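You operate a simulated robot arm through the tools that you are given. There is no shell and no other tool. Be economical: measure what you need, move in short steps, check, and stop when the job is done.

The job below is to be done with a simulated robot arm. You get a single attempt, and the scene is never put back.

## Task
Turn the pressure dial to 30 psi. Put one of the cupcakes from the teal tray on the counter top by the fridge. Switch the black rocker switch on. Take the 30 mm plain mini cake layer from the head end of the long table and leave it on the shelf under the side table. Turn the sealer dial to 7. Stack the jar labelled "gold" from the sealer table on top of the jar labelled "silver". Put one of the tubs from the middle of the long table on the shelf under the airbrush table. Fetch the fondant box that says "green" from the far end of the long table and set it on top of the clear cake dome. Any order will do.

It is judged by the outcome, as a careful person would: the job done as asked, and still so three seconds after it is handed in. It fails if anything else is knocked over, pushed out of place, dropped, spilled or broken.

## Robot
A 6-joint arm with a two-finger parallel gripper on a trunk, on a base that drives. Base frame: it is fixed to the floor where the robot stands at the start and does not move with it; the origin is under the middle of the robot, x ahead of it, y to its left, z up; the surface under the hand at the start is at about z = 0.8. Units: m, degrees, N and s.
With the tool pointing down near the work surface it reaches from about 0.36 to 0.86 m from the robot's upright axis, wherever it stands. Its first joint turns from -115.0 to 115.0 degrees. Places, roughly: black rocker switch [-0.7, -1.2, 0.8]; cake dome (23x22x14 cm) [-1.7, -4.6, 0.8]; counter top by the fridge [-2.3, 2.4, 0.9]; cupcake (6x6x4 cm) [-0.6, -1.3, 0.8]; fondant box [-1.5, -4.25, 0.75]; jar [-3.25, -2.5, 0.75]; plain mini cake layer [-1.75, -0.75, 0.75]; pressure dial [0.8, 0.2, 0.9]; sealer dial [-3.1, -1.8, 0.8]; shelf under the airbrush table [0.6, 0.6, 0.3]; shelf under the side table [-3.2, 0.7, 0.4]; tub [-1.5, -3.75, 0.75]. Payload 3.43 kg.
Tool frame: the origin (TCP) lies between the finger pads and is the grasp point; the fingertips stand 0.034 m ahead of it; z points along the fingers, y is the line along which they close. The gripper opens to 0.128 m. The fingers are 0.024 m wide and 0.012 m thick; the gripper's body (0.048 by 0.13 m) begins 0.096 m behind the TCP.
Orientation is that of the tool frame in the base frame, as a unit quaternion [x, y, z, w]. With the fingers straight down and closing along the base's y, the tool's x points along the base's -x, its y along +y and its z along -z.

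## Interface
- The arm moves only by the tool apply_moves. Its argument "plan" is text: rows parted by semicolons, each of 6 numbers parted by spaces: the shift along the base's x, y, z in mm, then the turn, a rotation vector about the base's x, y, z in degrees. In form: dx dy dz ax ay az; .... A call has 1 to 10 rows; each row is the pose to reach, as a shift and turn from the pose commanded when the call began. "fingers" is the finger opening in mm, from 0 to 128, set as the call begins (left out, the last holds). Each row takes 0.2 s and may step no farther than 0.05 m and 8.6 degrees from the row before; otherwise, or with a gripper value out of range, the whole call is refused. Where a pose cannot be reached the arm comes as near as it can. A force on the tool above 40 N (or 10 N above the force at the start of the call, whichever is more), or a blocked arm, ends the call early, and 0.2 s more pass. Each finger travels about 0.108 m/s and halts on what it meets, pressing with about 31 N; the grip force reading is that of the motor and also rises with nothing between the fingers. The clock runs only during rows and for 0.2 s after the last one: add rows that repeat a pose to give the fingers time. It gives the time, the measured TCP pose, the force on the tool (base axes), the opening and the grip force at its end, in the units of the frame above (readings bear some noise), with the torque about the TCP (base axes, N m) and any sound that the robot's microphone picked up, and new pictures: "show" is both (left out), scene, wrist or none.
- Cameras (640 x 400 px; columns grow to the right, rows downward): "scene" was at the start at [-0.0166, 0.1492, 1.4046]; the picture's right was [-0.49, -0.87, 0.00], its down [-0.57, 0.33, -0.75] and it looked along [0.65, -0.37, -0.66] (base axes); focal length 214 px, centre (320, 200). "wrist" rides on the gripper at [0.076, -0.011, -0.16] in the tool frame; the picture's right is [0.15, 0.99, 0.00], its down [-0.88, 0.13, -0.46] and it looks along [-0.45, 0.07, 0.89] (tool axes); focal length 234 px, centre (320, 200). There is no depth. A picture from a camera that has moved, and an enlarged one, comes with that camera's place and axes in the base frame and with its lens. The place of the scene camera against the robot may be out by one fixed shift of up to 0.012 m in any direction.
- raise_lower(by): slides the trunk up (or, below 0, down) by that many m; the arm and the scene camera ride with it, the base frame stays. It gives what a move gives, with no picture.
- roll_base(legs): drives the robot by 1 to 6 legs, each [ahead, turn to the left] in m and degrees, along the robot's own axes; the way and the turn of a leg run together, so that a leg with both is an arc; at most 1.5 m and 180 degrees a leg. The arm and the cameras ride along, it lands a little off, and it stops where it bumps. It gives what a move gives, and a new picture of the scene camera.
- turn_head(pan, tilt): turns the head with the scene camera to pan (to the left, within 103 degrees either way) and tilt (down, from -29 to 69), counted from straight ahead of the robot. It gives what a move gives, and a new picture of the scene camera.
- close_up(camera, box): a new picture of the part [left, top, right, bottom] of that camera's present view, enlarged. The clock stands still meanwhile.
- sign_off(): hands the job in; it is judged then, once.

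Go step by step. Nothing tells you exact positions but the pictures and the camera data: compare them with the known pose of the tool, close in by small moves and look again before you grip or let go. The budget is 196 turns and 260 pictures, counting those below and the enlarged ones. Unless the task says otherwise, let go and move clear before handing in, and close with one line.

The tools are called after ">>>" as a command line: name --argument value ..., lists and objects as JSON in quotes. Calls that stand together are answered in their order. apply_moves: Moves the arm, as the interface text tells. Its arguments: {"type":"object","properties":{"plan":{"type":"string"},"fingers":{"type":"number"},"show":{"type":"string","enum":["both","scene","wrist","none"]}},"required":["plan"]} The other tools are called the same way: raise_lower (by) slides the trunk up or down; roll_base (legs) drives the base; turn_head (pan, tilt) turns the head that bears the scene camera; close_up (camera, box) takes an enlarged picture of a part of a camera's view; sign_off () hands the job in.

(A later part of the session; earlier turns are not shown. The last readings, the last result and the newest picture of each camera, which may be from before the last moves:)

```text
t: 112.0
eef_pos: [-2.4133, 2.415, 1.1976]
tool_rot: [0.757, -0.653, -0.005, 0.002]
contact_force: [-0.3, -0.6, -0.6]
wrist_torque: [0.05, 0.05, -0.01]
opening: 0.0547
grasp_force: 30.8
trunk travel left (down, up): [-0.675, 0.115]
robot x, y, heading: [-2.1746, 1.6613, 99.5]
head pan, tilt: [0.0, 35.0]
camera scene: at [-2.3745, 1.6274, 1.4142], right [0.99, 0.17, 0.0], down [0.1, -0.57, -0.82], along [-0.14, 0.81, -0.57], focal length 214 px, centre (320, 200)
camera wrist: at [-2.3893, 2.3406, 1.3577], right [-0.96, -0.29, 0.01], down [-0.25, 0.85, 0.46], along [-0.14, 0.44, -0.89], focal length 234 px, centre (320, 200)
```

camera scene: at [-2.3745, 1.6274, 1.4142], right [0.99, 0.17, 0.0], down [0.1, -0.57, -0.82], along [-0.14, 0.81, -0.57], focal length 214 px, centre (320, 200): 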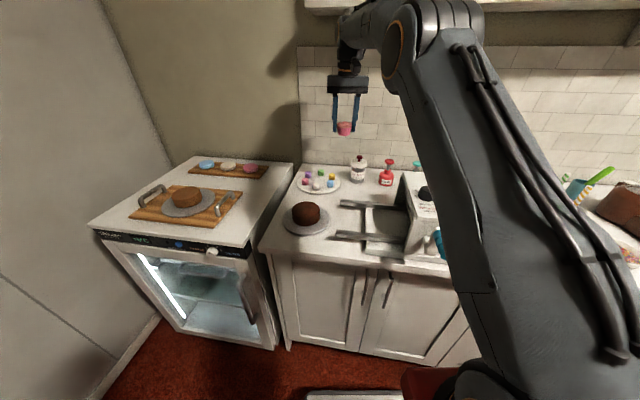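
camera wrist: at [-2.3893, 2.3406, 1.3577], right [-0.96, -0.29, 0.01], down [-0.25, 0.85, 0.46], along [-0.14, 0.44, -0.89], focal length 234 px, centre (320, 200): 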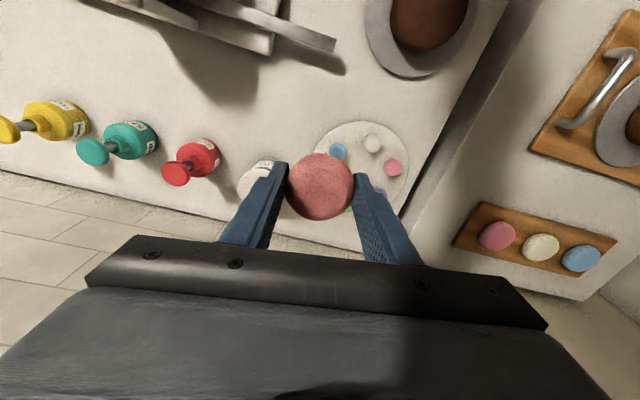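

The spot under the hand is a bit close to the candy plate, so I'll shift to (-2.376, 2.393) and lower.

>>> apply_moves --plan "15 -10 -40 0 0 0;37 -22 -80 0 0 0;37 -22 -125 0 0 0;37 -22 -165 0 0 0;37 -22 -195 0 0 0;37 -22 -215 0 0 0"

>>> close_up --camera "scene" --box '[270, 120, 430, 260]'

```text
t: 113.4
eef_pos: [-2.3776, 2.3932, 0.9828]
tool_rot: [0.757, -0.653, -0.006, 0.003]
contact_force: [0.4, 0.8, -0.5]
wrist_torque: [0.01, -0.03, -0.03]
opening: 0.0546
grasp_force: 30.7
trunk travel left (down, up): [-0.675, 0.115]
robot x, y, heading: [-2.169, 1.6605, 99.4]
head pan, tilt: [0.0, 35.0]
camera scene: at [-2.3745, 1.6276, 1.4142], right [0.99, 0.17, 0.0], down [0.1, -0.57, -0.82], along [-0.14, 0.81, -0.57], focal length 214 px, centre (320, 200)
camera wrist: at [-2.3537, 2.3185, 1.1429], right [-0.96, -0.29, 0.01], down [-0.25, 0.85, 0.46], along [-0.14, 0.44, -0.89], focal length 234 px, centre (320, 200)
```

scene: 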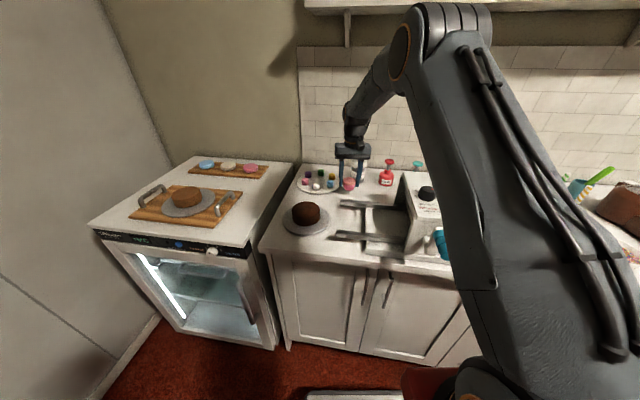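
wrist: 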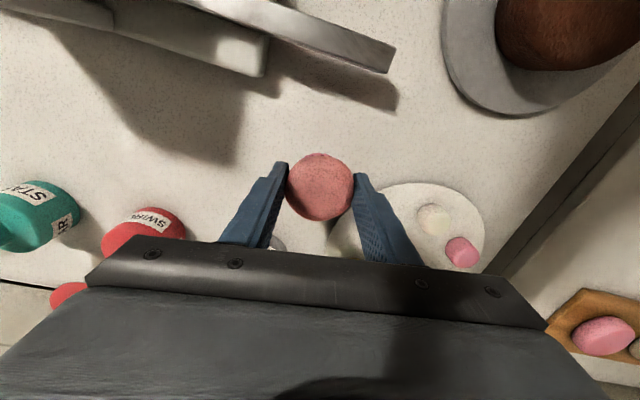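

```text
2.86 times, centred on (350, 190) of scene
camera zoom: at [-2.3745, 1.6276, 1.4142], right [0.99, 0.17, 0.0], down [0.1, -0.57, -0.82], along [-0.14, 0.81, -0.57], focal length 613 px, centre (234, 229)
```

zoom: 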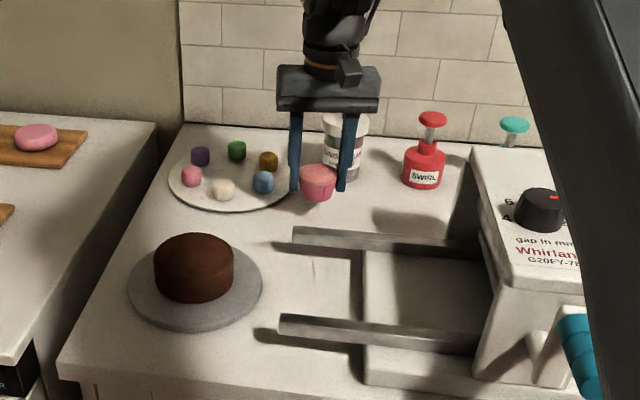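

The spot is clear. Lowering until it touches.

>>> apply_moves --plan "0 0 -15 0 0 0;0 0 -25 0 0 0;0 0 -30 0 0 0" --show "scene"

>>> close_up --camera "scene" --box '[300, 140, 400, 220]'

```text
t: 114.2
eef_pos: [-2.3763, 2.3928, 0.9538]
tool_rot: [0.757, -0.654, -0.006, 0.002]
contact_force: [-0.9, -0.5, -0.8]
wrist_torque: [-0.04, 0.0, -0.01]
opening: 0.0547
grasp_force: 30.7
trunk travel left (down, up): [-0.675, 0.115]
robot x, y, heading: [-2.1695, 1.661, 99.7]
head pan, tilt: [0.0, 35.0]
camera scene: at [-2.3745, 1.6278, 1.4142], right [0.99, 0.17, 0.0], down [0.1, -0.57, -0.82], along [-0.14, 0.81, -0.57], focal length 214 px, centre (320, 200)
```

scene: 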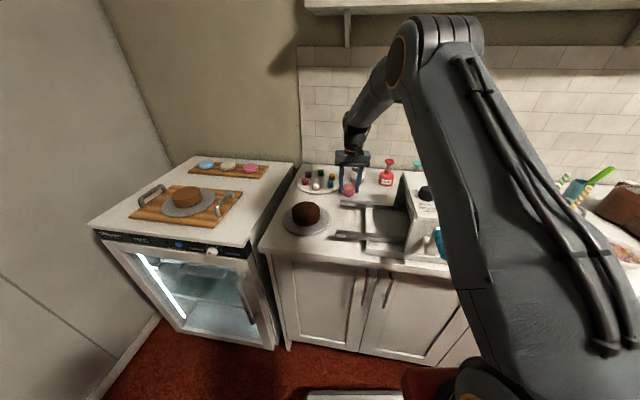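

```text
5.00 times, centred on (350, 180) of scene
camera zoom: at [-2.3745, 1.6278, 1.4142], right [0.99, 0.17, 0.0], down [0.1, -0.57, -0.82], along [-0.14, 0.81, -0.57], focal length 1072 px, centre (170, 300)
```

zoom: 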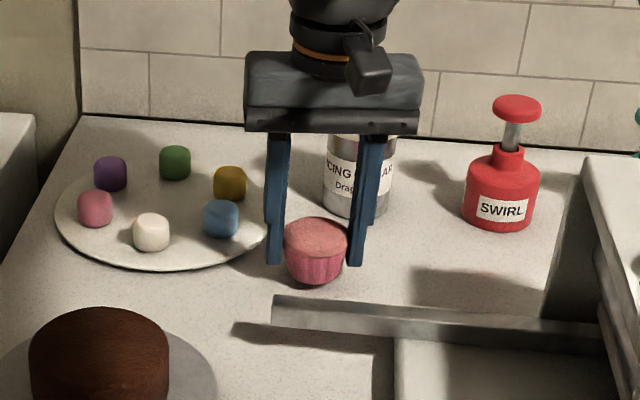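

>>> apply_moves --plan "0 0 -3 0 0 0;0 0 -6 0 0 0;0 0 -9 0 0 0;0 0 -11 0 0 0" --show "scene"

>>> close_up --camera "scene" --box '[300, 140, 400, 220]'

```text
t: 115.2
eef_pos: [-2.3748, 2.3947, 0.9431]
tool_rot: [0.757, -0.653, -0.005, 0.002]
contact_force: [0.6, -0.2, 0.0]
wrist_torque: [-0.05, 0.04, 0.03]
opening: 0.0546
grasp_force: 30.8
trunk travel left (down, up): [-0.675, 0.115]
robot x, y, heading: [-2.1708, 1.6574, 99.8]
head pan, tilt: [0.0, 35.0]
camera scene: at [-2.3745, 1.6277, 1.4142], right [0.99, 0.17, 0.0], down [0.1, -0.57, -0.82], along [-0.14, 0.81, -0.57], focal length 214 px, centre (320, 200)
```

scene: 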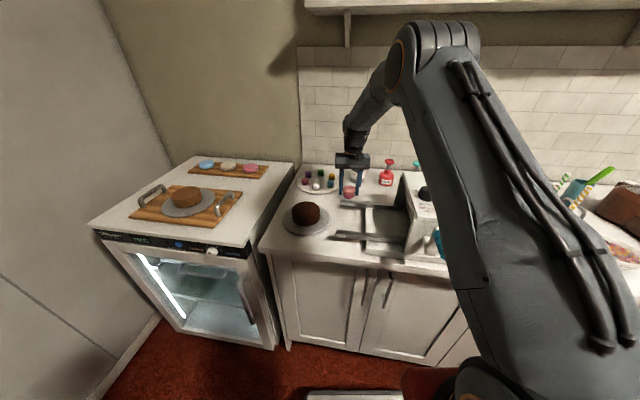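

```text
5.00 times, centred on (350, 180) of scene
camera zoom: at [-2.3745, 1.6277, 1.4142], right [0.99, 0.17, 0.0], down [0.1, -0.57, -0.82], along [-0.14, 0.81, -0.57], focal length 1072 px, centre (170, 300)
```

zoom: 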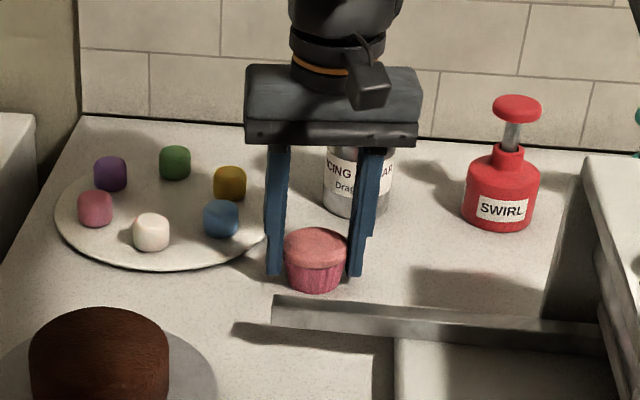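

>>> apply_moves --plan "0 3 -3 0 0 0;0 3 -6 0 0 0;0 3 -8 0 0 0;0 3 -10 0 0 0;0 3 -12 0 0 0;0 3 -14 0 0 0" --show "scene"

>>> close_up --camera "scene" --box '[300, 140, 400, 220]'

```text
t: 116.7
eef_pos: [-2.3749, 2.3978, 0.9356]
tool_rot: [0.757, -0.654, -0.008, 0.001]
contact_force: [1.5, -4.4, 10.6]
wrist_torque: [-0.3, -0.16, -0.08]
opening: 0.0545
grasp_force: 30.8
trunk travel left (down, up): [-0.675, 0.115]
robot x, y, heading: [-2.1713, 1.6578, 99.6]
head pan, tilt: [0.0, 35.0]
stopped in row 6: the force on the tool passed its limit at 42 N (the readings are from after the stop); the commanded pose is now the measured one
camera scene: at [-2.3743, 1.6273, 1.414], right [0.99, 0.17, 0.0], down [0.1, -0.56, -0.82], along [-0.14, 0.81, -0.57], focal length 214 px, centre (320, 200)
```

scene: 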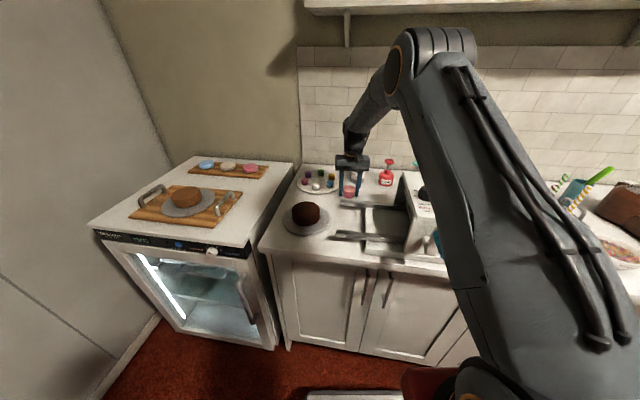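

```text
5.00 times, centred on (350, 180) of scene
camera zoom: at [-2.3743, 1.6273, 1.414], right [0.99, 0.17, 0.0], down [0.1, -0.56, -0.82], along [-0.14, 0.81, -0.57], focal length 1072 px, centre (170, 300)
```

zoom: 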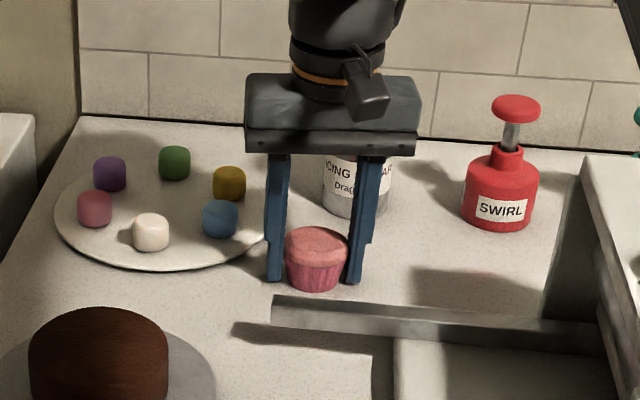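

Contact with the counter. I'll release gently and rise.

>>> apply_moves --plan "0 0 1 0 0 0;0 0 1 0 0 0;0 0 3 0 0 0;0 0 30 0 0 0;0 0 75 0 0 0;0 0 120 0 0 0;0 0 165 0 0 0;0 0 205 0 0 0" --fingers 78 --show "scene"

>>> close_up --camera "scene" --box '[280, 140, 440, 260]'

```text
t: 118.5
eef_pos: [-2.3742, 2.3977, 1.1392]
tool_rot: [0.757, -0.653, -0.007, 0.002]
contact_force: [-0.6, 0.3, -0.4]
wrist_torque: [0.0, 0.0, 0.0]
opening: 0.0779
grasp_force: 0.0
trunk travel left (down, up): [-0.675, 0.115]
robot x, y, heading: [-2.1756, 1.6593, 99.5]
head pan, tilt: [0.0, 35.0]
camera scene: at [-2.3746, 1.6281, 1.4142], right [0.99, 0.17, 0.0], down [0.1, -0.57, -0.82], along [-0.14, 0.81, -0.57], focal length 214 px, centre (320, 200)
```

scene: 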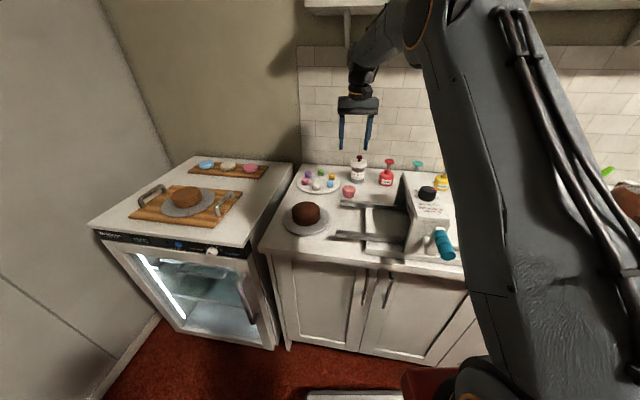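

```text
3.33 times, centred on (360, 200) of scene
camera zoom: at [-2.3746, 1.6281, 1.4142], right [0.99, 0.17, 0.0], down [0.1, -0.57, -0.82], along [-0.14, 0.81, -0.57], focal length 715 px, centre (187, 200)
```

zoom: 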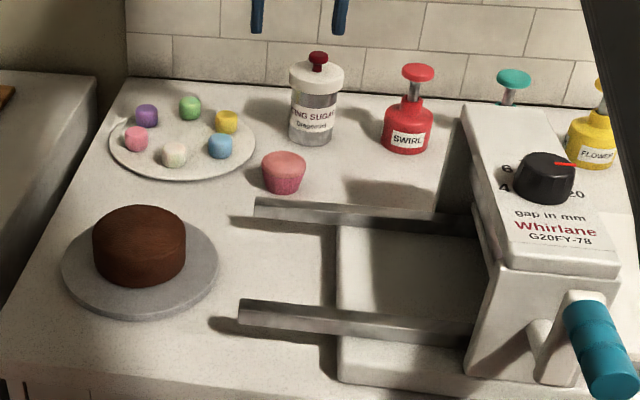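

The cupcake stands upright on the counter by the fridge. Retracting the arm for travel.

>>> apply_moves --plan "10 -20 40 0 0 0;20 -45 80 0 0 0;35 -80 110 0 0 0;50 -120 130 0 0 0;65 -162 130 0 0 0;80 -204 130 0 0 0;95 -246 130 0 0 0;110 -288 130 0 0 0;125 -324 130 0 0 0" --show "none"

>>> roll_base --legs '[[-0.12, 0], [0, 79]]'

>>> turn_head --pan 60 --tilt 30

```text
t: 120.5
eef_pos: [-2.2491, 2.0727, 1.267]
tool_rot: [0.757, -0.653, -0.007, 0.001]
contact_force: [-0.1, 1.1, -0.7]
wrist_torque: [-0.03, -0.02, 0.01]
opening: 0.0776
grasp_force: 0.0
trunk travel left (down, up): [-0.675, 0.115]
robot x, y, heading: [-2.1753, 1.6577, 99.5]
head pan, tilt: [0.0, 35.0]
```

```text
t: 125.1
eef_pos: [-2.5741, 1.5408, 1.2673]
tool_rot: [1.0, -0.02, -0.004, 0.005]
contact_force: [0.0, 0.1, -0.2]
wrist_torque: [-0.01, -0.01, 0.0]
opening: 0.0779
grasp_force: 0.1
trunk travel left (down, up): [-0.675, 0.115]
robot x, y, heading: [-2.1478, 1.5385, 179.2]
head pan, tilt: [0.0, 35.0]
camera scene: at [-2.1701, 1.3397, 1.4142], right [0.02, 1.0, 0.0], down [0.57, -0.01, -0.82], along [-0.82, 0.01, -0.57], focal length 214 px, centre (320, 200)
```

scene: 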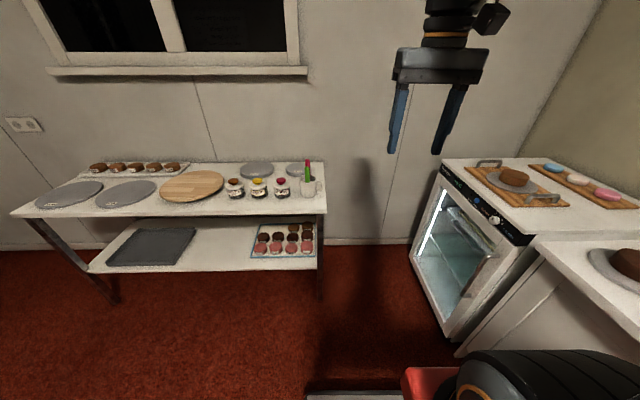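

```text
t: 126.4
eef_pos: [-2.5731, 1.541, 1.2686]
tool_rot: [1.0, -0.021, -0.004, 0.005]
contact_force: [-0.5, 0.0, -0.3]
wrist_torque: [0.01, 0.01, -0.01]
opening: 0.0781
grasp_force: 0.1
trunk travel left (down, up): [-0.675, 0.115]
robot x, y, heading: [-2.1504, 1.542, 179.1]
head pan, tilt: [60.0, 30.0]
camera scene: at [-2.1286, 1.2606, 1.422], right [-0.86, 0.52, 0.0], down [0.26, 0.43, -0.87], along [-0.45, -0.74, -0.5], focal length 214 px, centre (320, 200)
```

scene: 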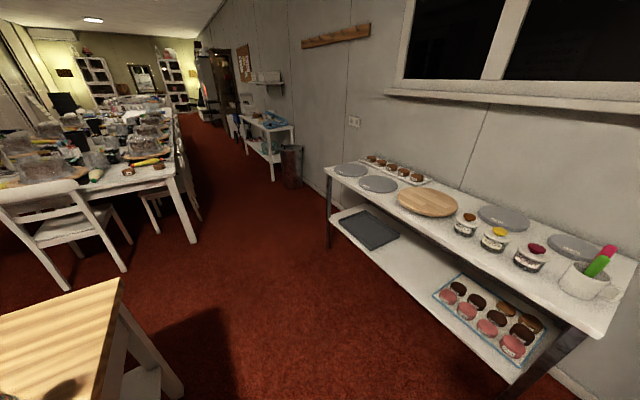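

The corridor between side table and worktop is clear. I'll drive to (-2.37, 0.3) facing the long table.

>>> roll_base --legs '[[0.22, 0], [0, 91], [1.2, 0]]'

>>> turn_head --pan 15 --tilt 25

```text
t: 137.6
eef_pos: [-2.3971, -0.0689, 1.2676]
tool_rot: [0.721, 0.692, 0.0, 0.007]
contact_force: [0.2, 0.2, 0.4]
wrist_torque: [-0.01, 0.02, 0.01]
opening: 0.0779
grasp_force: 0.0
trunk travel left (down, up): [-0.675, 0.115]
robot x, y, heading: [-2.3941, 0.3526, -90.8]
head pan, tilt: [60.0, 30.0]
camera scene: at [-2.1277, 0.3779, 1.422], right [-0.52, -0.86, 0.0], down [-0.43, 0.26, -0.87], along [0.74, -0.45, -0.5], focal length 214 px, centre (320, 200)
```

scene: 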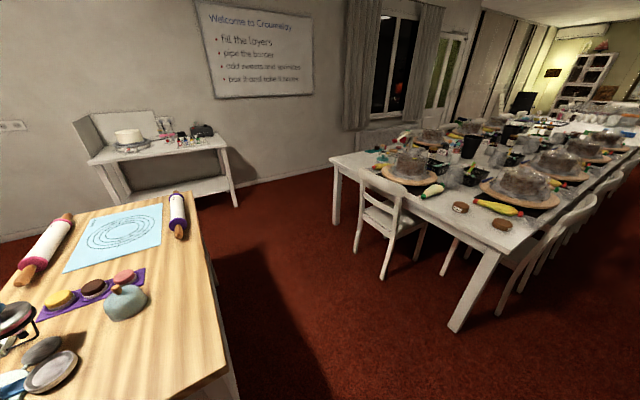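

```text
t: 138.7
eef_pos: [-2.3977, -0.0707, 1.2695]
tool_rot: [0.722, 0.692, 0.001, 0.007]
contact_force: [-0.3, 0.4, 0.2]
wrist_torque: [0.01, 0.0, 0.01]
opening: 0.0779
grasp_force: 0.0
trunk travel left (down, up): [-0.675, 0.115]
robot x, y, heading: [-2.3922, 0.3537, -91.3]
head pan, tilt: [15.0, 25.0]
camera scene: at [-2.183, 0.3352, 1.43], right [-0.97, -0.24, 0.0], down [-0.1, 0.41, -0.91], along [0.22, -0.88, -0.42], focal length 214 px, centre (320, 200)
```

scene: 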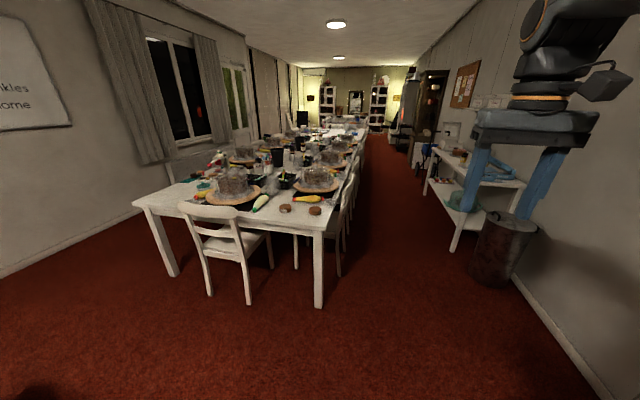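

The two cakes are at about (-1.65, -0.85) and (-1.85, -0.85) on the table corner. I'll drive to (-1.95, -0.25).

>>> roll_base --legs '[[0, 37.5], [0.74, 0], [0, -37]]'

>>> turn_head --pan 5 --tilt 50

>>> close_up --camera "wrist" --box '[0, 0, 640, 400]'

```text
t: 146.3
eef_pos: [-1.9601, -0.6692, 1.2676]
tool_rot: [0.723, 0.691, 0.0, 0.007]
contact_force: [0.0, 0.0, -0.1]
wrist_torque: [0.0, -0.01, 0.0]
opening: 0.078
grasp_force: 0.0
trunk travel left (down, up): [-0.675, 0.115]
robot x, y, heading: [-1.9572, -0.2499, -91.3]
head pan, tilt: [15.0, 25.0]
camera scene: at [-1.7458, -0.2642, 1.43], right [-0.97, -0.24, 0.0], down [-0.1, 0.41, -0.91], along [0.22, -0.88, -0.42], focal length 214 px, centre (320, 200)
```

scene: 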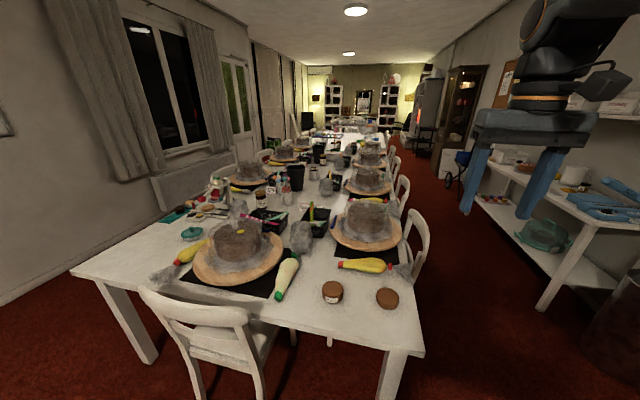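

```text
t: 147.2
eef_pos: [-1.9607, -0.67, 1.2683]
tool_rot: [0.723, 0.691, 0.001, 0.007]
contact_force: [-0.4, 0.9, 0.6]
wrist_torque: [0.0, 0.02, -0.01]
opening: 0.0781
grasp_force: 0.1
trunk travel left (down, up): [-0.675, 0.115]
robot x, y, heading: [-1.9585, -0.2509, -91.4]
head pan, tilt: [5.0, 50.0]
camera scene: at [-1.7627, -0.2516, 1.3925], right [-1.0, -0.07, 0.0], down [-0.05, 0.76, -0.64], along [0.04, -0.64, -0.77], focal length 214 px, centre (320, 200)
```

scene: 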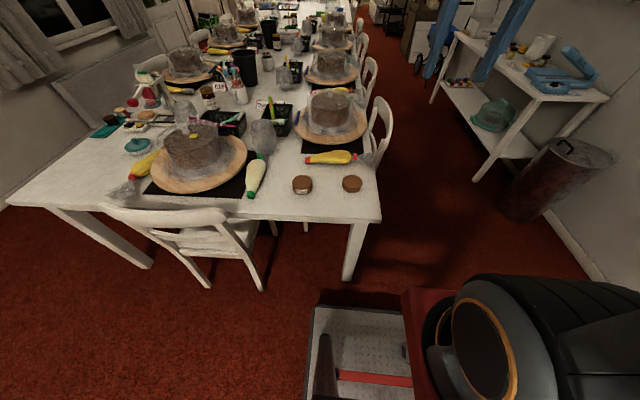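

```text
1.00 times, centred on (320, 200) of wrist (not enlarged: the box is as wide or as high as the picture)
camera zoom: at [-1.9707, -0.592, 1.4267], right [0.99, 0.1, 0.01], down [0.09, -0.88, 0.47], along [0.06, -0.46, -0.88], focal length 234 px, centre (320, 200)
```

zoom: 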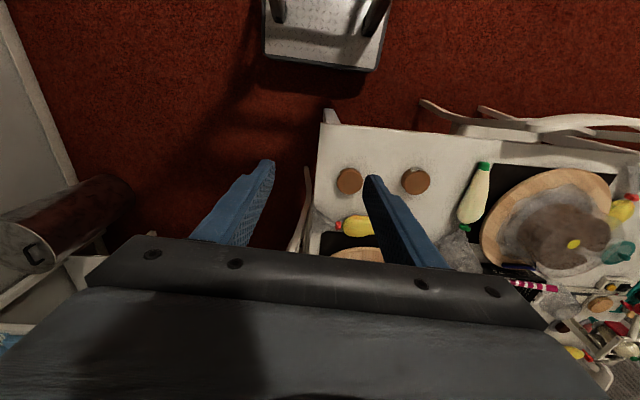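

>>> close_up --camera "scene" --box '[280, 160, 380, 210]'

```text
6.40 times, centred on (330, 185) of scene
camera zoom: at [-1.7627, -0.2516, 1.3925], right [-1.0, -0.07, 0.0], down [-0.05, 0.76, -0.64], along [0.04, -0.64, -0.77], focal length 1373 px, centre (256, 296)
```

zoom: 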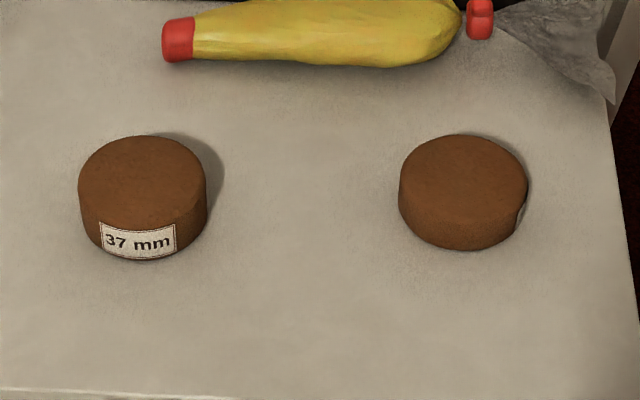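

The left cake is labelled 37 mm, so the right, shorter one at (-1.851, -0.860) is the 30 mm layer. I'll move above it.

>>> apply_moves --plan "15 -25 -35 0 0 0;30 -50 -70 0 0 0;45 -75 -105 0 0 0;60 -100 -140 0 0 0;75 -125 -175 0 0 0;90 -150 -210 0 0 0;105 -175 -245 0 0 0;110 -190 -285 0 0 0;110 -190 -325 0 0 0;110 -190 -365 0 0 0" --fingers 115

>>> close_up --camera "scene" --box '[270, 120, 430, 220]'

```text
t: 149.3
eef_pos: [-1.8509, -0.8593, 0.9033]
tool_rot: [0.723, 0.69, 0.0, 0.008]
contact_force: [0.4, 0.9, 0.7]
wrist_torque: [-0.04, -0.02, 0.04]
opening: 0.115
grasp_force: 0.1
trunk travel left (down, up): [-0.675, 0.115]
robot x, y, heading: [-1.9577, -0.2508, -91.3]
head pan, tilt: [5.0, 50.0]
camera scene: at [-1.7627, -0.2512, 1.3925], right [-1.0, -0.07, 0.0], down [-0.05, 0.76, -0.64], along [0.04, -0.64, -0.77], focal length 214 px, centre (320, 200)
camera wrist: at [-1.8606, -0.7816, 1.0629], right [0.99, 0.1, 0.01], down [0.09, -0.88, 0.47], along [0.06, -0.46, -0.88], focal length 234 px, centre (320, 200)
```

scene: 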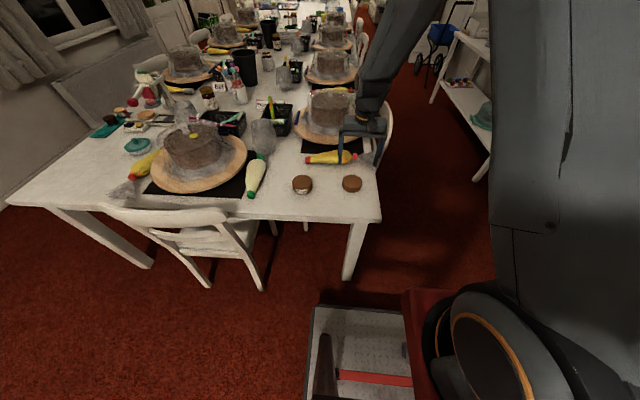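
wrist: 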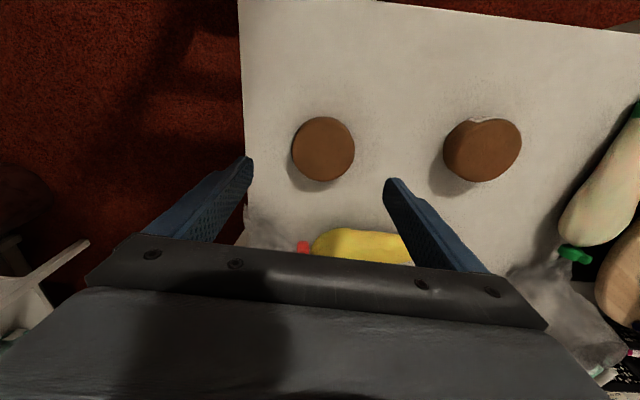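

```text
4.00 times, centred on (350, 170) of scene
camera zoom: at [-1.7627, -0.2512, 1.3925], right [-1.0, -0.07, 0.0], down [-0.05, 0.76, -0.64], along [0.04, -0.64, -0.77], focal length 858 px, centre (200, 320)
```

zoom: 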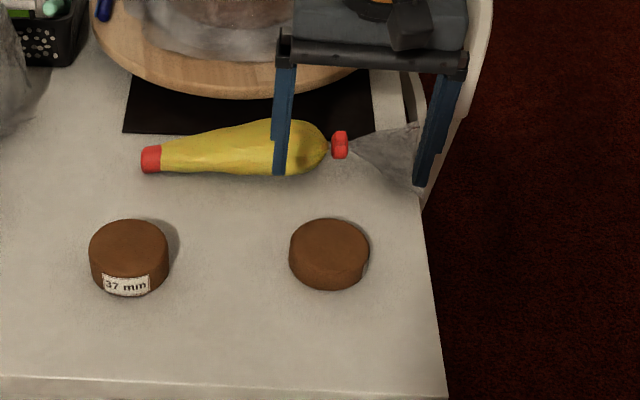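

Aligned. Descending with tips to just above the table.

>>> apply_moves --plan "4 2 -40 0 0 0;4 2 -75 0 0 0;4 2 -98 0 0 0;4 2 -108 0 0 0"

>>> close_up --camera "scene" --box '[270, 120, 430, 220]'

```text
t: 150.3
eef_pos: [-1.8471, -0.8566, 0.7956]
tool_rot: [0.723, 0.691, 0.0, 0.007]
contact_force: [0.0, 0.1, -0.3]
wrist_torque: [-0.02, -0.01, 0.0]
opening: 0.1148
grasp_force: 0.0
trunk travel left (down, up): [-0.675, 0.115]
robot x, y, heading: [-1.9551, -0.2468, -91.4]
head pan, tilt: [5.0, 50.0]
camera scene: at [-1.7627, -0.2515, 1.3925], right [-1.0, -0.07, 0.0], down [-0.05, 0.76, -0.64], along [0.04, -0.64, -0.77], focal length 214 px, centre (320, 200)
camera wrist: at [-1.8565, -0.7801, 0.955], right [0.99, 0.1, 0.01], down [0.09, -0.88, 0.47], along [0.06, -0.46, -0.89], focal length 234 px, centre (320, 200)
```

scene: 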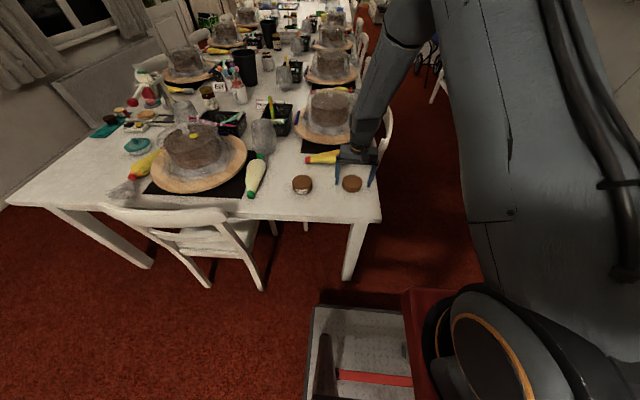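
wrist: 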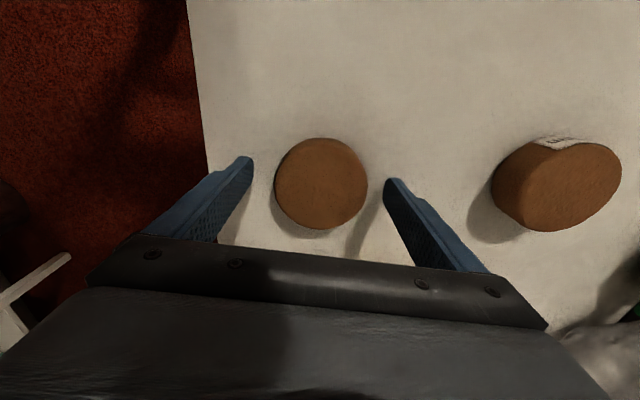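

```text
4.00 times, centred on (350, 170) of scene
camera zoom: at [-1.7627, -0.2515, 1.3925], right [-1.0, -0.07, 0.0], down [-0.05, 0.76, -0.64], along [0.04, -0.64, -0.77], focal length 858 px, centre (200, 320)
```

zoom: 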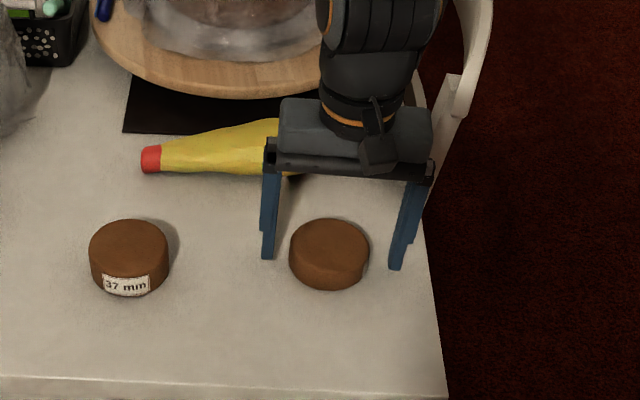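

Fingers straddle it. Lowering 4 mm and closing.

>>> apply_moves --plan "0 0 -4 0 0 0;0 0 -4 0 0 0;0 0 -4 0 0 0;0 0 -4 0 0 0;0 0 -4 0 0 0" --fingers 62 --show "wrist"

>>> apply_moves --plan "0 0 15 0 0 0;0 0 45 0 0 0;0 0 80 0 0 0;0 0 125 0 0 0;0 0 170 0 0 0" --show "both"

```text
t: 151.6
eef_pos: [-1.8473, -0.8576, 0.7924]
tool_rot: [0.724, 0.69, 0.0, 0.008]
contact_force: [-1.1, 1.0, 19.4]
wrist_torque: [0.01, 0.26, -0.01]
opening: 0.0786
grasp_force: 30.7
trunk travel left (down, up): [-0.675, 0.115]
robot x, y, heading: [-1.9553, -0.2453, -91.4]
head pan, tilt: [5.0, 50.0]
camera wrist: at [-1.8563, -0.7799, 0.9515], right [0.99, 0.1, 0.01], down [0.09, -0.88, 0.47], along [0.06, -0.46, -0.88], focal length 234 px, centre (320, 200)
```

wrist: 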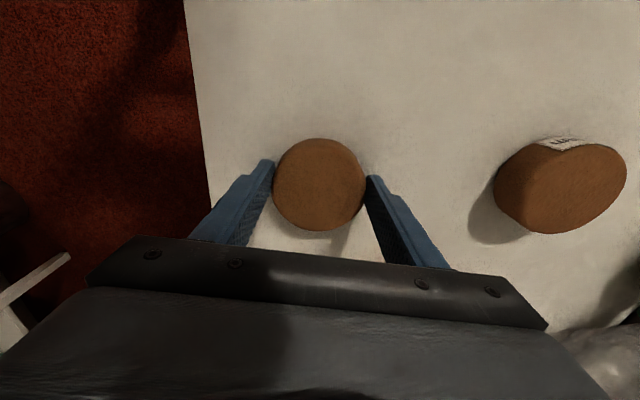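

```text
t: 152.8
eef_pos: [-1.8464, -0.8594, 0.9636]
tool_rot: [0.723, 0.691, 0.0, 0.006]
contact_force: [0.2, 0.7, -0.6]
wrist_torque: [0.01, 0.01, 0.04]
opening: 0.0786
grasp_force: 31.1
trunk travel left (down, up): [-0.675, 0.115]
robot x, y, heading: [-1.9579, -0.2488, -91.4]
head pan, tilt: [5.0, 50.0]
camera scene: at [-1.7626, -0.252, 1.3924], right [-1.0, -0.07, 0.0], down [-0.05, 0.76, -0.64], along [0.04, -0.64, -0.77], focal length 214 px, centre (320, 200)
camera wrist: at [-1.8575, -0.7818, 1.1226], right [0.99, 0.1, 0.01], down [0.09, -0.88, 0.46], along [0.06, -0.46, -0.89], focal length 234 px, centre (320, 200)
```

scene: 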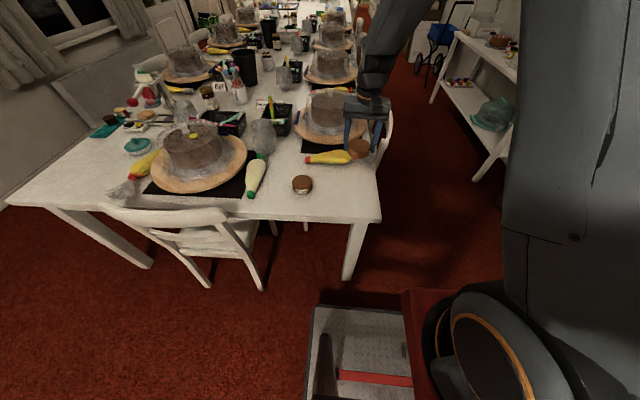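
wrist: 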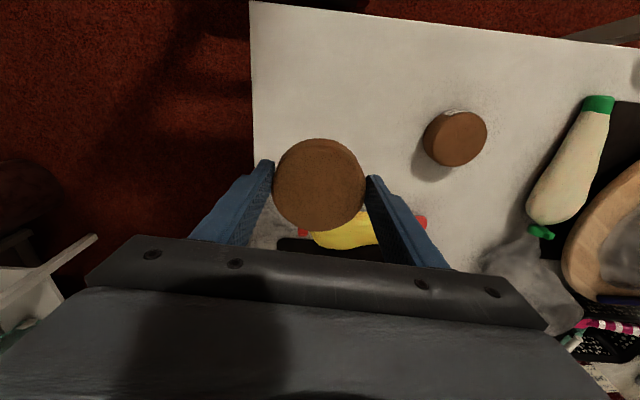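

Cake held. The shelf sits under a tabletop, so a vertical hand won't fit. I'll set the cake back down, tilt the hand 45° and regrip so it stays level when slid onto the shelf.

>>> apply_moves --plan "0 5 -45 0 0 0;0 8 -90 0 0 0;0 8 -130 0 0 0;0 8 -155 0 0 0;0 8 -165 0 0 0;0 8 -169 0 0 0" --show "none"

>>> apply_moves --plan "0 0 0 0 0 0;0 0 0 0 0 0;0 0 0 0 0 0;0 0 35 0 0 0;0 0 70 0 0 0" --fingers 115 --show "wrist"

>>> apply_moves --plan "0 5 0 -8 0 0;0 10 0 -16 0 0;0 10 0 -24 0 0;0 10 0 -32 0 0;0 10 0 -40 0 0;0 10 0 -45 0 0;0 10 0 -45 0 0"

```text
t: 154.2
eef_pos: [-1.8465, -0.8485, 0.7927]
tool_rot: [0.723, 0.691, 0.0, 0.008]
contact_force: [-1.2, 3.2, 13.5]
wrist_torque: [0.13, 0.47, -0.12]
opening: 0.0786
grasp_force: 30.6
trunk travel left (down, up): [-0.675, 0.115]
robot x, y, heading: [-1.9549, -0.246, -91.3]
head pan, tilt: [5.0, 50.0]
```

```text
t: 155.3
eef_pos: [-1.849, -0.8492, 0.8628]
tool_rot: [0.723, 0.691, 0.001, 0.007]
contact_force: [0.4, 0.6, -0.5]
wrist_torque: [0.05, -0.02, 0.02]
opening: 0.1151
grasp_force: 0.0
trunk travel left (down, up): [-0.675, 0.115]
robot x, y, heading: [-1.9539, -0.2443, -91.6]
head pan, tilt: [5.0, 50.0]
camera wrist: at [-1.858, -0.773, 1.0218], right [0.99, 0.1, 0.01], down [0.09, -0.88, 0.46], along [0.06, -0.46, -0.89], focal length 234 px, centre (320, 200)
```

wrist: 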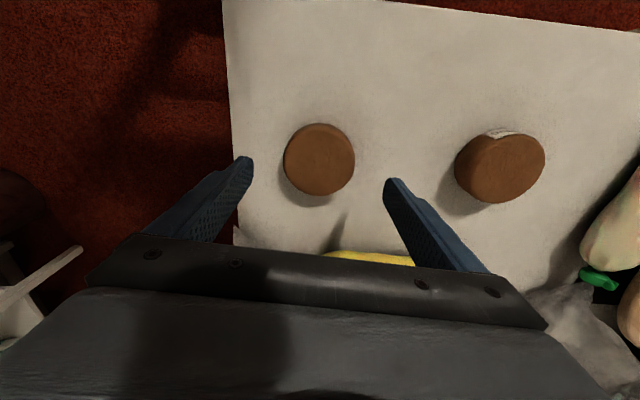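

```text
t: 156.9
eef_pos: [-1.8329, -0.8542, 0.8807]
tool_rot: [0.665, 0.642, -0.275, 0.263]
contact_force: [0.5, -0.3, -0.3]
wrist_torque: [-0.01, 0.01, -0.01]
opening: 0.1147
grasp_force: 0.1
out of reach, approached as far as the arm can: row 3, 4, 5, 6, 7
trunk travel left (down, up): [-0.675, 0.115]
robot x, y, heading: [-1.957, -0.2481, -91.4]
head pan, tilt: [5.0, 50.0]
camera scene: at [-1.7626, -0.2516, 1.3924], right [-1.0, -0.07, 0.0], down [-0.05, 0.76, -0.64], along [0.04, -0.64, -0.77], focal length 214 px, centre (320, 200)
camera wrist: at [-1.839, -0.689, 0.9402], right [0.99, 0.07, -0.11], down [0.12, -0.31, 0.94], along [0.03, -0.95, -0.32], focal length 234 px, centre (320, 200)
```

scene: 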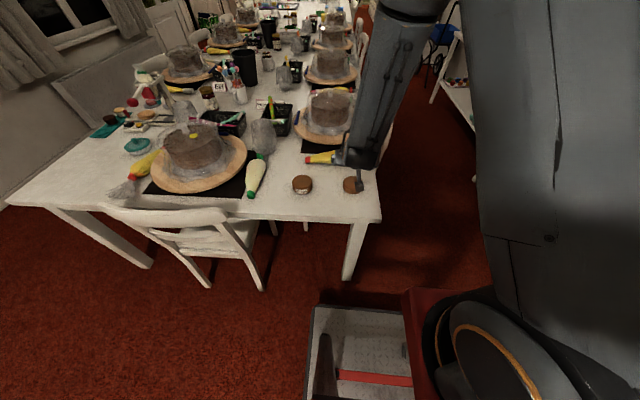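
wrist: 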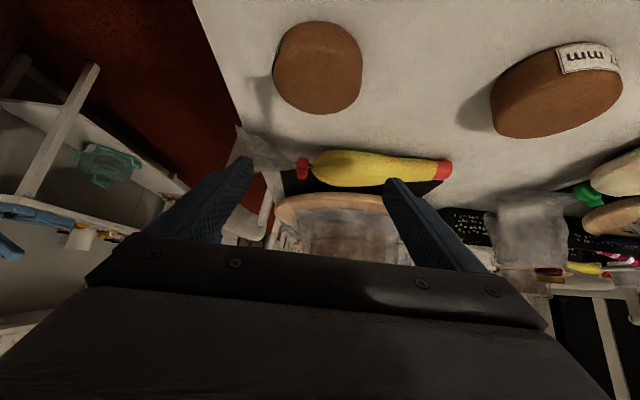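

The tilt is at the arm's limit with the trunk this high. I'll raise the hand, then lower the trunk by the same amount.

>>> apply_moves --plan "0 5 45 0 0 0;0 10 90 0 0 0;0 20 135 0 0 0;0 30 180 0 0 0;0 40 220 0 0 0;0 50 260 0 0 0;0 50 300 0 0 0;0 50 300 0 0 0" --show "none"

>>> raise_lower --by -0.28

>>> apply_moves --plan "0 0 0 0 0 0"

```text
t: 158.8
eef_pos: [-1.8315, -0.8056, 1.1824]
tool_rot: [0.665, 0.639, -0.264, 0.284]
contact_force: [0.0, 0.3, -0.8]
wrist_torque: [0.0, -0.02, 0.01]
opening: 0.1148
grasp_force: 0.2
out of reach, approached as far as the arm can: row 1
trunk travel left (down, up): [-0.675, 0.115]
robot x, y, heading: [-1.9574, -0.2512, -91.1]
head pan, tilt: [5.0, 50.0]
```

```text
t: 161.6
eef_pos: [-1.8322, -0.8035, 0.9001]
tool_rot: [0.665, 0.638, -0.265, 0.283]
contact_force: [0.0, 0.4, 0.2]
wrist_torque: [0.03, 0.02, 0.0]
opening: 0.1146
grasp_force: 0.0
trunk travel left (down, up): [-0.395, 0.395]
robot x, y, heading: [-1.9561, -0.248, -91.3]
head pan, tilt: [5.0, 50.0]
```

```text
t: 162.0
eef_pos: [-1.8335, -0.8035, 0.8989]
tool_rot: [0.665, 0.638, -0.264, 0.283]
contact_force: [-0.4, 0.1, -0.3]
wrist_torque: [-0.01, 0.02, 0.03]
opening: 0.1148
grasp_force: 0.0
trunk travel left (down, up): [-0.395, 0.395]
robot x, y, heading: [-1.9558, -0.2482, -91.0]
head pan, tilt: [5.0, 50.0]
camera scene: at [-1.7644, -0.3295, 1.1125], right [-1.0, -0.07, 0.0], down [-0.05, 0.76, -0.64], along [0.04, -0.64, -0.77], focal length 214 px, centre (320, 200)
camera wrist: at [-1.8432, -0.6371, 0.9571], right [0.99, 0.08, -0.07], down [0.09, -0.29, 0.95], along [0.06, -0.95, -0.3], focal length 234 px, centre (320, 200)
```

scene: 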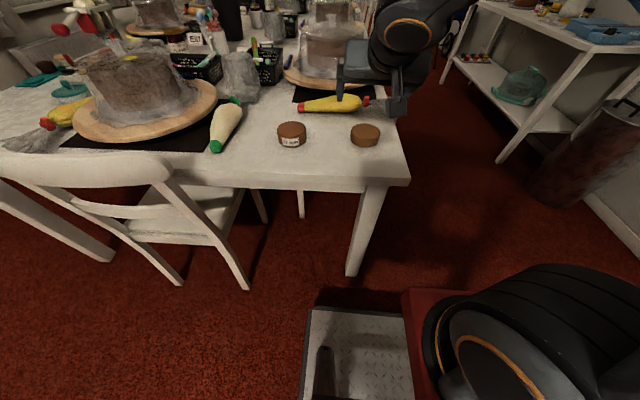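
wrist: 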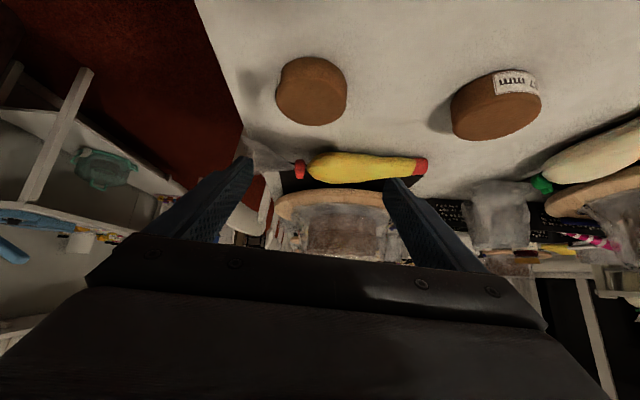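

The tool is now tilted 45°. I'll descend around the cake at (-1.847, -0.847).

>>> apply_moves --plan "-7 -8 -30 0 0 0;-13 -18 -60 0 0 0;-13 -28 -88 0 0 0;-13 -28 -100 0 0 0"

>>> close_up --camera "scene" --box '[290, 60, 450, 180]'

```text
t: 163.0
eef_pos: [-1.8455, -0.8325, 0.7996]
tool_rot: [0.664, 0.639, -0.265, 0.284]
contact_force: [-0.3, 1.1, 0.2]
wrist_torque: [-0.01, -0.01, 0.01]
opening: 0.1149
grasp_force: 0.0
trunk travel left (down, up): [-0.395, 0.395]
robot x, y, heading: [-1.956, -0.2479, -91.5]
head pan, tilt: [5.0, 50.0]
camera scene: at [-1.7644, -0.3294, 1.1125], right [-1.0, -0.07, 0.0], down [-0.05, 0.76, -0.64], along [0.04, -0.64, -0.77], focal length 214 px, centre (320, 200)
camera wrist: at [-1.8549, -0.6654, 0.8564], right [0.99, 0.08, -0.07], down [0.09, -0.29, 0.95], along [0.06, -0.95, -0.3], focal length 234 px, centre (320, 200)
```

scene: 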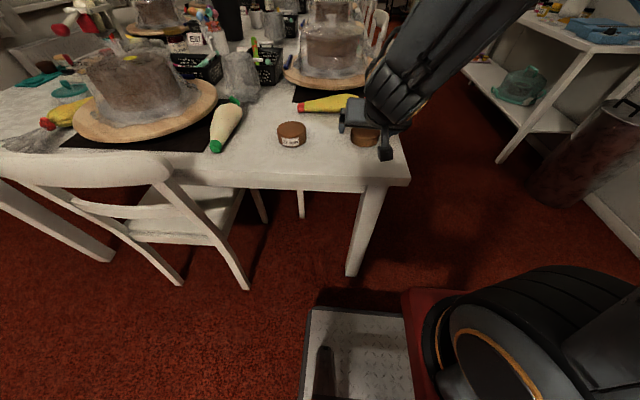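
wrist: 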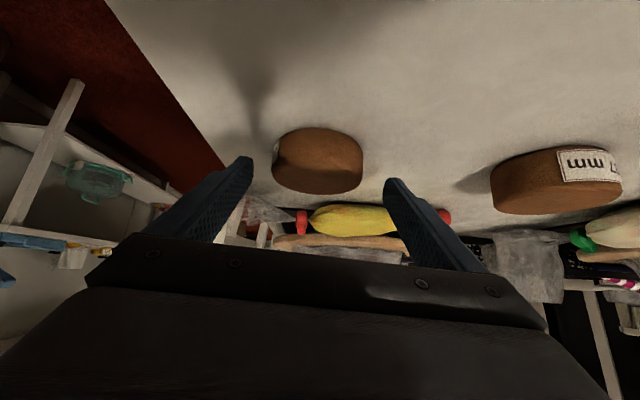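

```text
3.33 times, centred on (370, 120) of scene
camera zoom: at [-1.7644, -0.3294, 1.1125], right [-1.0, -0.07, 0.0], down [-0.05, 0.76, -0.64], along [0.04, -0.64, -0.77], focal length 715 px, centre (153, 467)
```

zoom: 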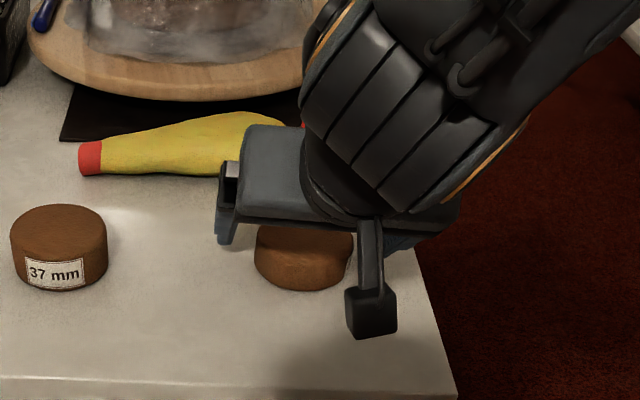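

Geometry is good. Small adjustment (+8 mm y, -3 mm z), then closing and lifting.

>>> apply_moves --plan "-1 8 -3 0 0 0;-1 8 -3 0 0 0;-1 8 -3 0 0 0;-1 8 -3 0 0 0;-1 8 -3 0 0 0" --fingers 62 --show "wrist"

>>> apply_moves --plan "0 0 12 0 0 0;0 3 30 0 0 0;0 10 60 0 0 0;0 20 95 0 0 0;0 30 135 0 0 0;0 50 175 0 0 0" --show "wrist"

```text
t: 164.2
eef_pos: [-1.8468, -0.8244, 0.7971]
tool_rot: [0.665, 0.638, -0.264, 0.284]
contact_force: [2.0, -2.1, 10.8]
wrist_torque: [-0.36, -0.14, 0.01]
opening: 0.0778
grasp_force: 31.1
trunk travel left (down, up): [-0.395, 0.395]
robot x, y, heading: [-1.9566, -0.25, -91.3]
head pan, tilt: [5.0, 50.0]
camera wrist: at [-1.8559, -0.6578, 0.8543], right [0.99, 0.08, -0.07], down [0.09, -0.29, 0.95], along [0.06, -0.95, -0.3], focal length 234 px, centre (320, 200)
```

wrist: 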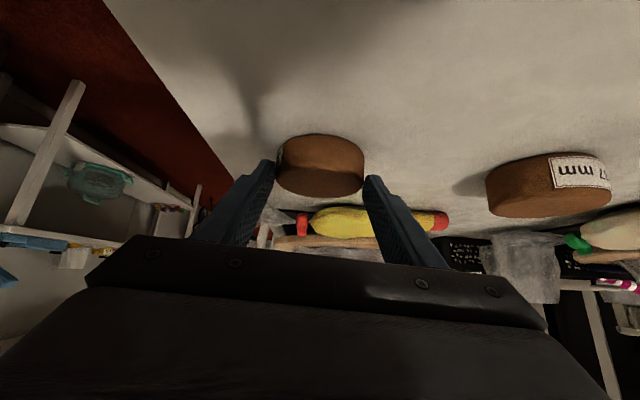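

```text
t: 165.6
eef_pos: [-1.8293, -0.8092, 0.9576]
tool_rot: [0.666, 0.638, -0.264, 0.282]
contact_force: [-1.0, -0.4, -0.5]
wrist_torque: [-0.01, -0.01, 0.02]
opening: 0.0775
grasp_force: 31.2
out of reach, approached as far as the arm can: row 5, 6
trunk travel left (down, up): [-0.395, 0.395]
robot x, y, heading: [-1.9567, -0.2478, -91.1]
head pan, tilt: [5.0, 50.0]
camera wrist: at [-1.8392, -0.6424, 1.0152], right [0.99, 0.08, -0.07], down [0.09, -0.29, 0.95], along [0.06, -0.95, -0.3], focal length 234 px, centre (320, 200)
```

wrist: 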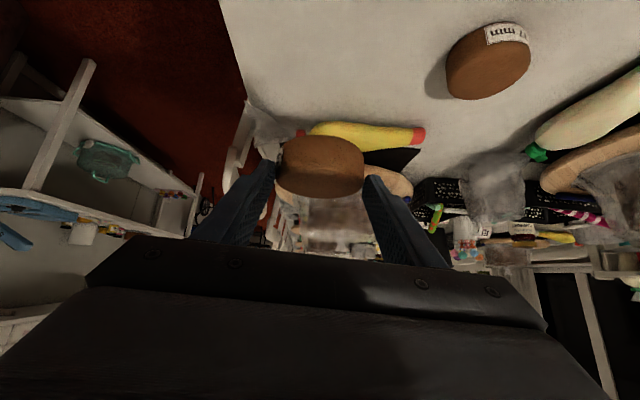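

The cake is held level. I'll raise the trunk for travel, then reverse toward the side table.

>>> raise_lower --by 0.15

>>> roll_base --legs '[[-0.2, 0], [0, 26.8], [-1.03, 0]]'

```text
t: 167.3
eef_pos: [-1.8307, -0.8099, 1.1061]
tool_rot: [0.664, 0.64, -0.264, 0.284]
contact_force: [0.1, -0.2, -0.7]
wrist_torque: [0.02, -0.01, -0.01]
opening: 0.0777
grasp_force: 30.9
trunk travel left (down, up): [-0.545, 0.245]
robot x, y, heading: [-1.9584, -0.2447, -91.1]
head pan, tilt: [5.0, 50.0]
```

```text
t: 175.2
eef_pos: [-2.0275, 0.436, 1.1061]
tool_rot: [0.504, 0.772, -0.194, 0.336]
contact_force: [-0.4, 0.2, -1.1]
wrist_torque: [0.02, 0.03, -0.03]
opening: 0.077
grasp_force: 31.2
trunk travel left (down, up): [-0.545, 0.245]
robot x, y, heading: [-2.3877, 0.8845, -65.3]
head pan, tilt: [5.0, 50.0]
camera scene: at [-2.2004, 0.9367, 1.2625], right [-0.87, -0.5, 0.0], down [-0.38, 0.67, -0.64], along [0.32, -0.56, -0.77], focal length 214 px, centre (320, 200)
```

scene: 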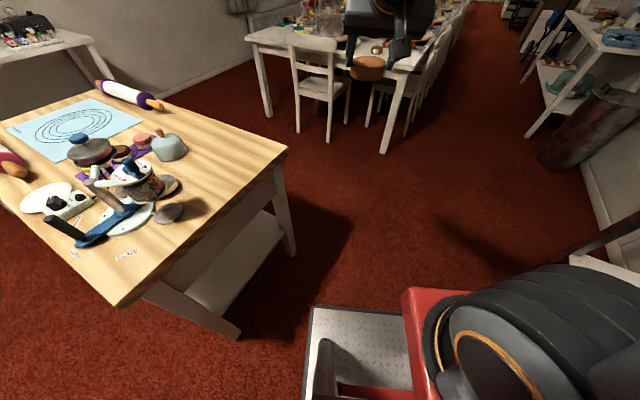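

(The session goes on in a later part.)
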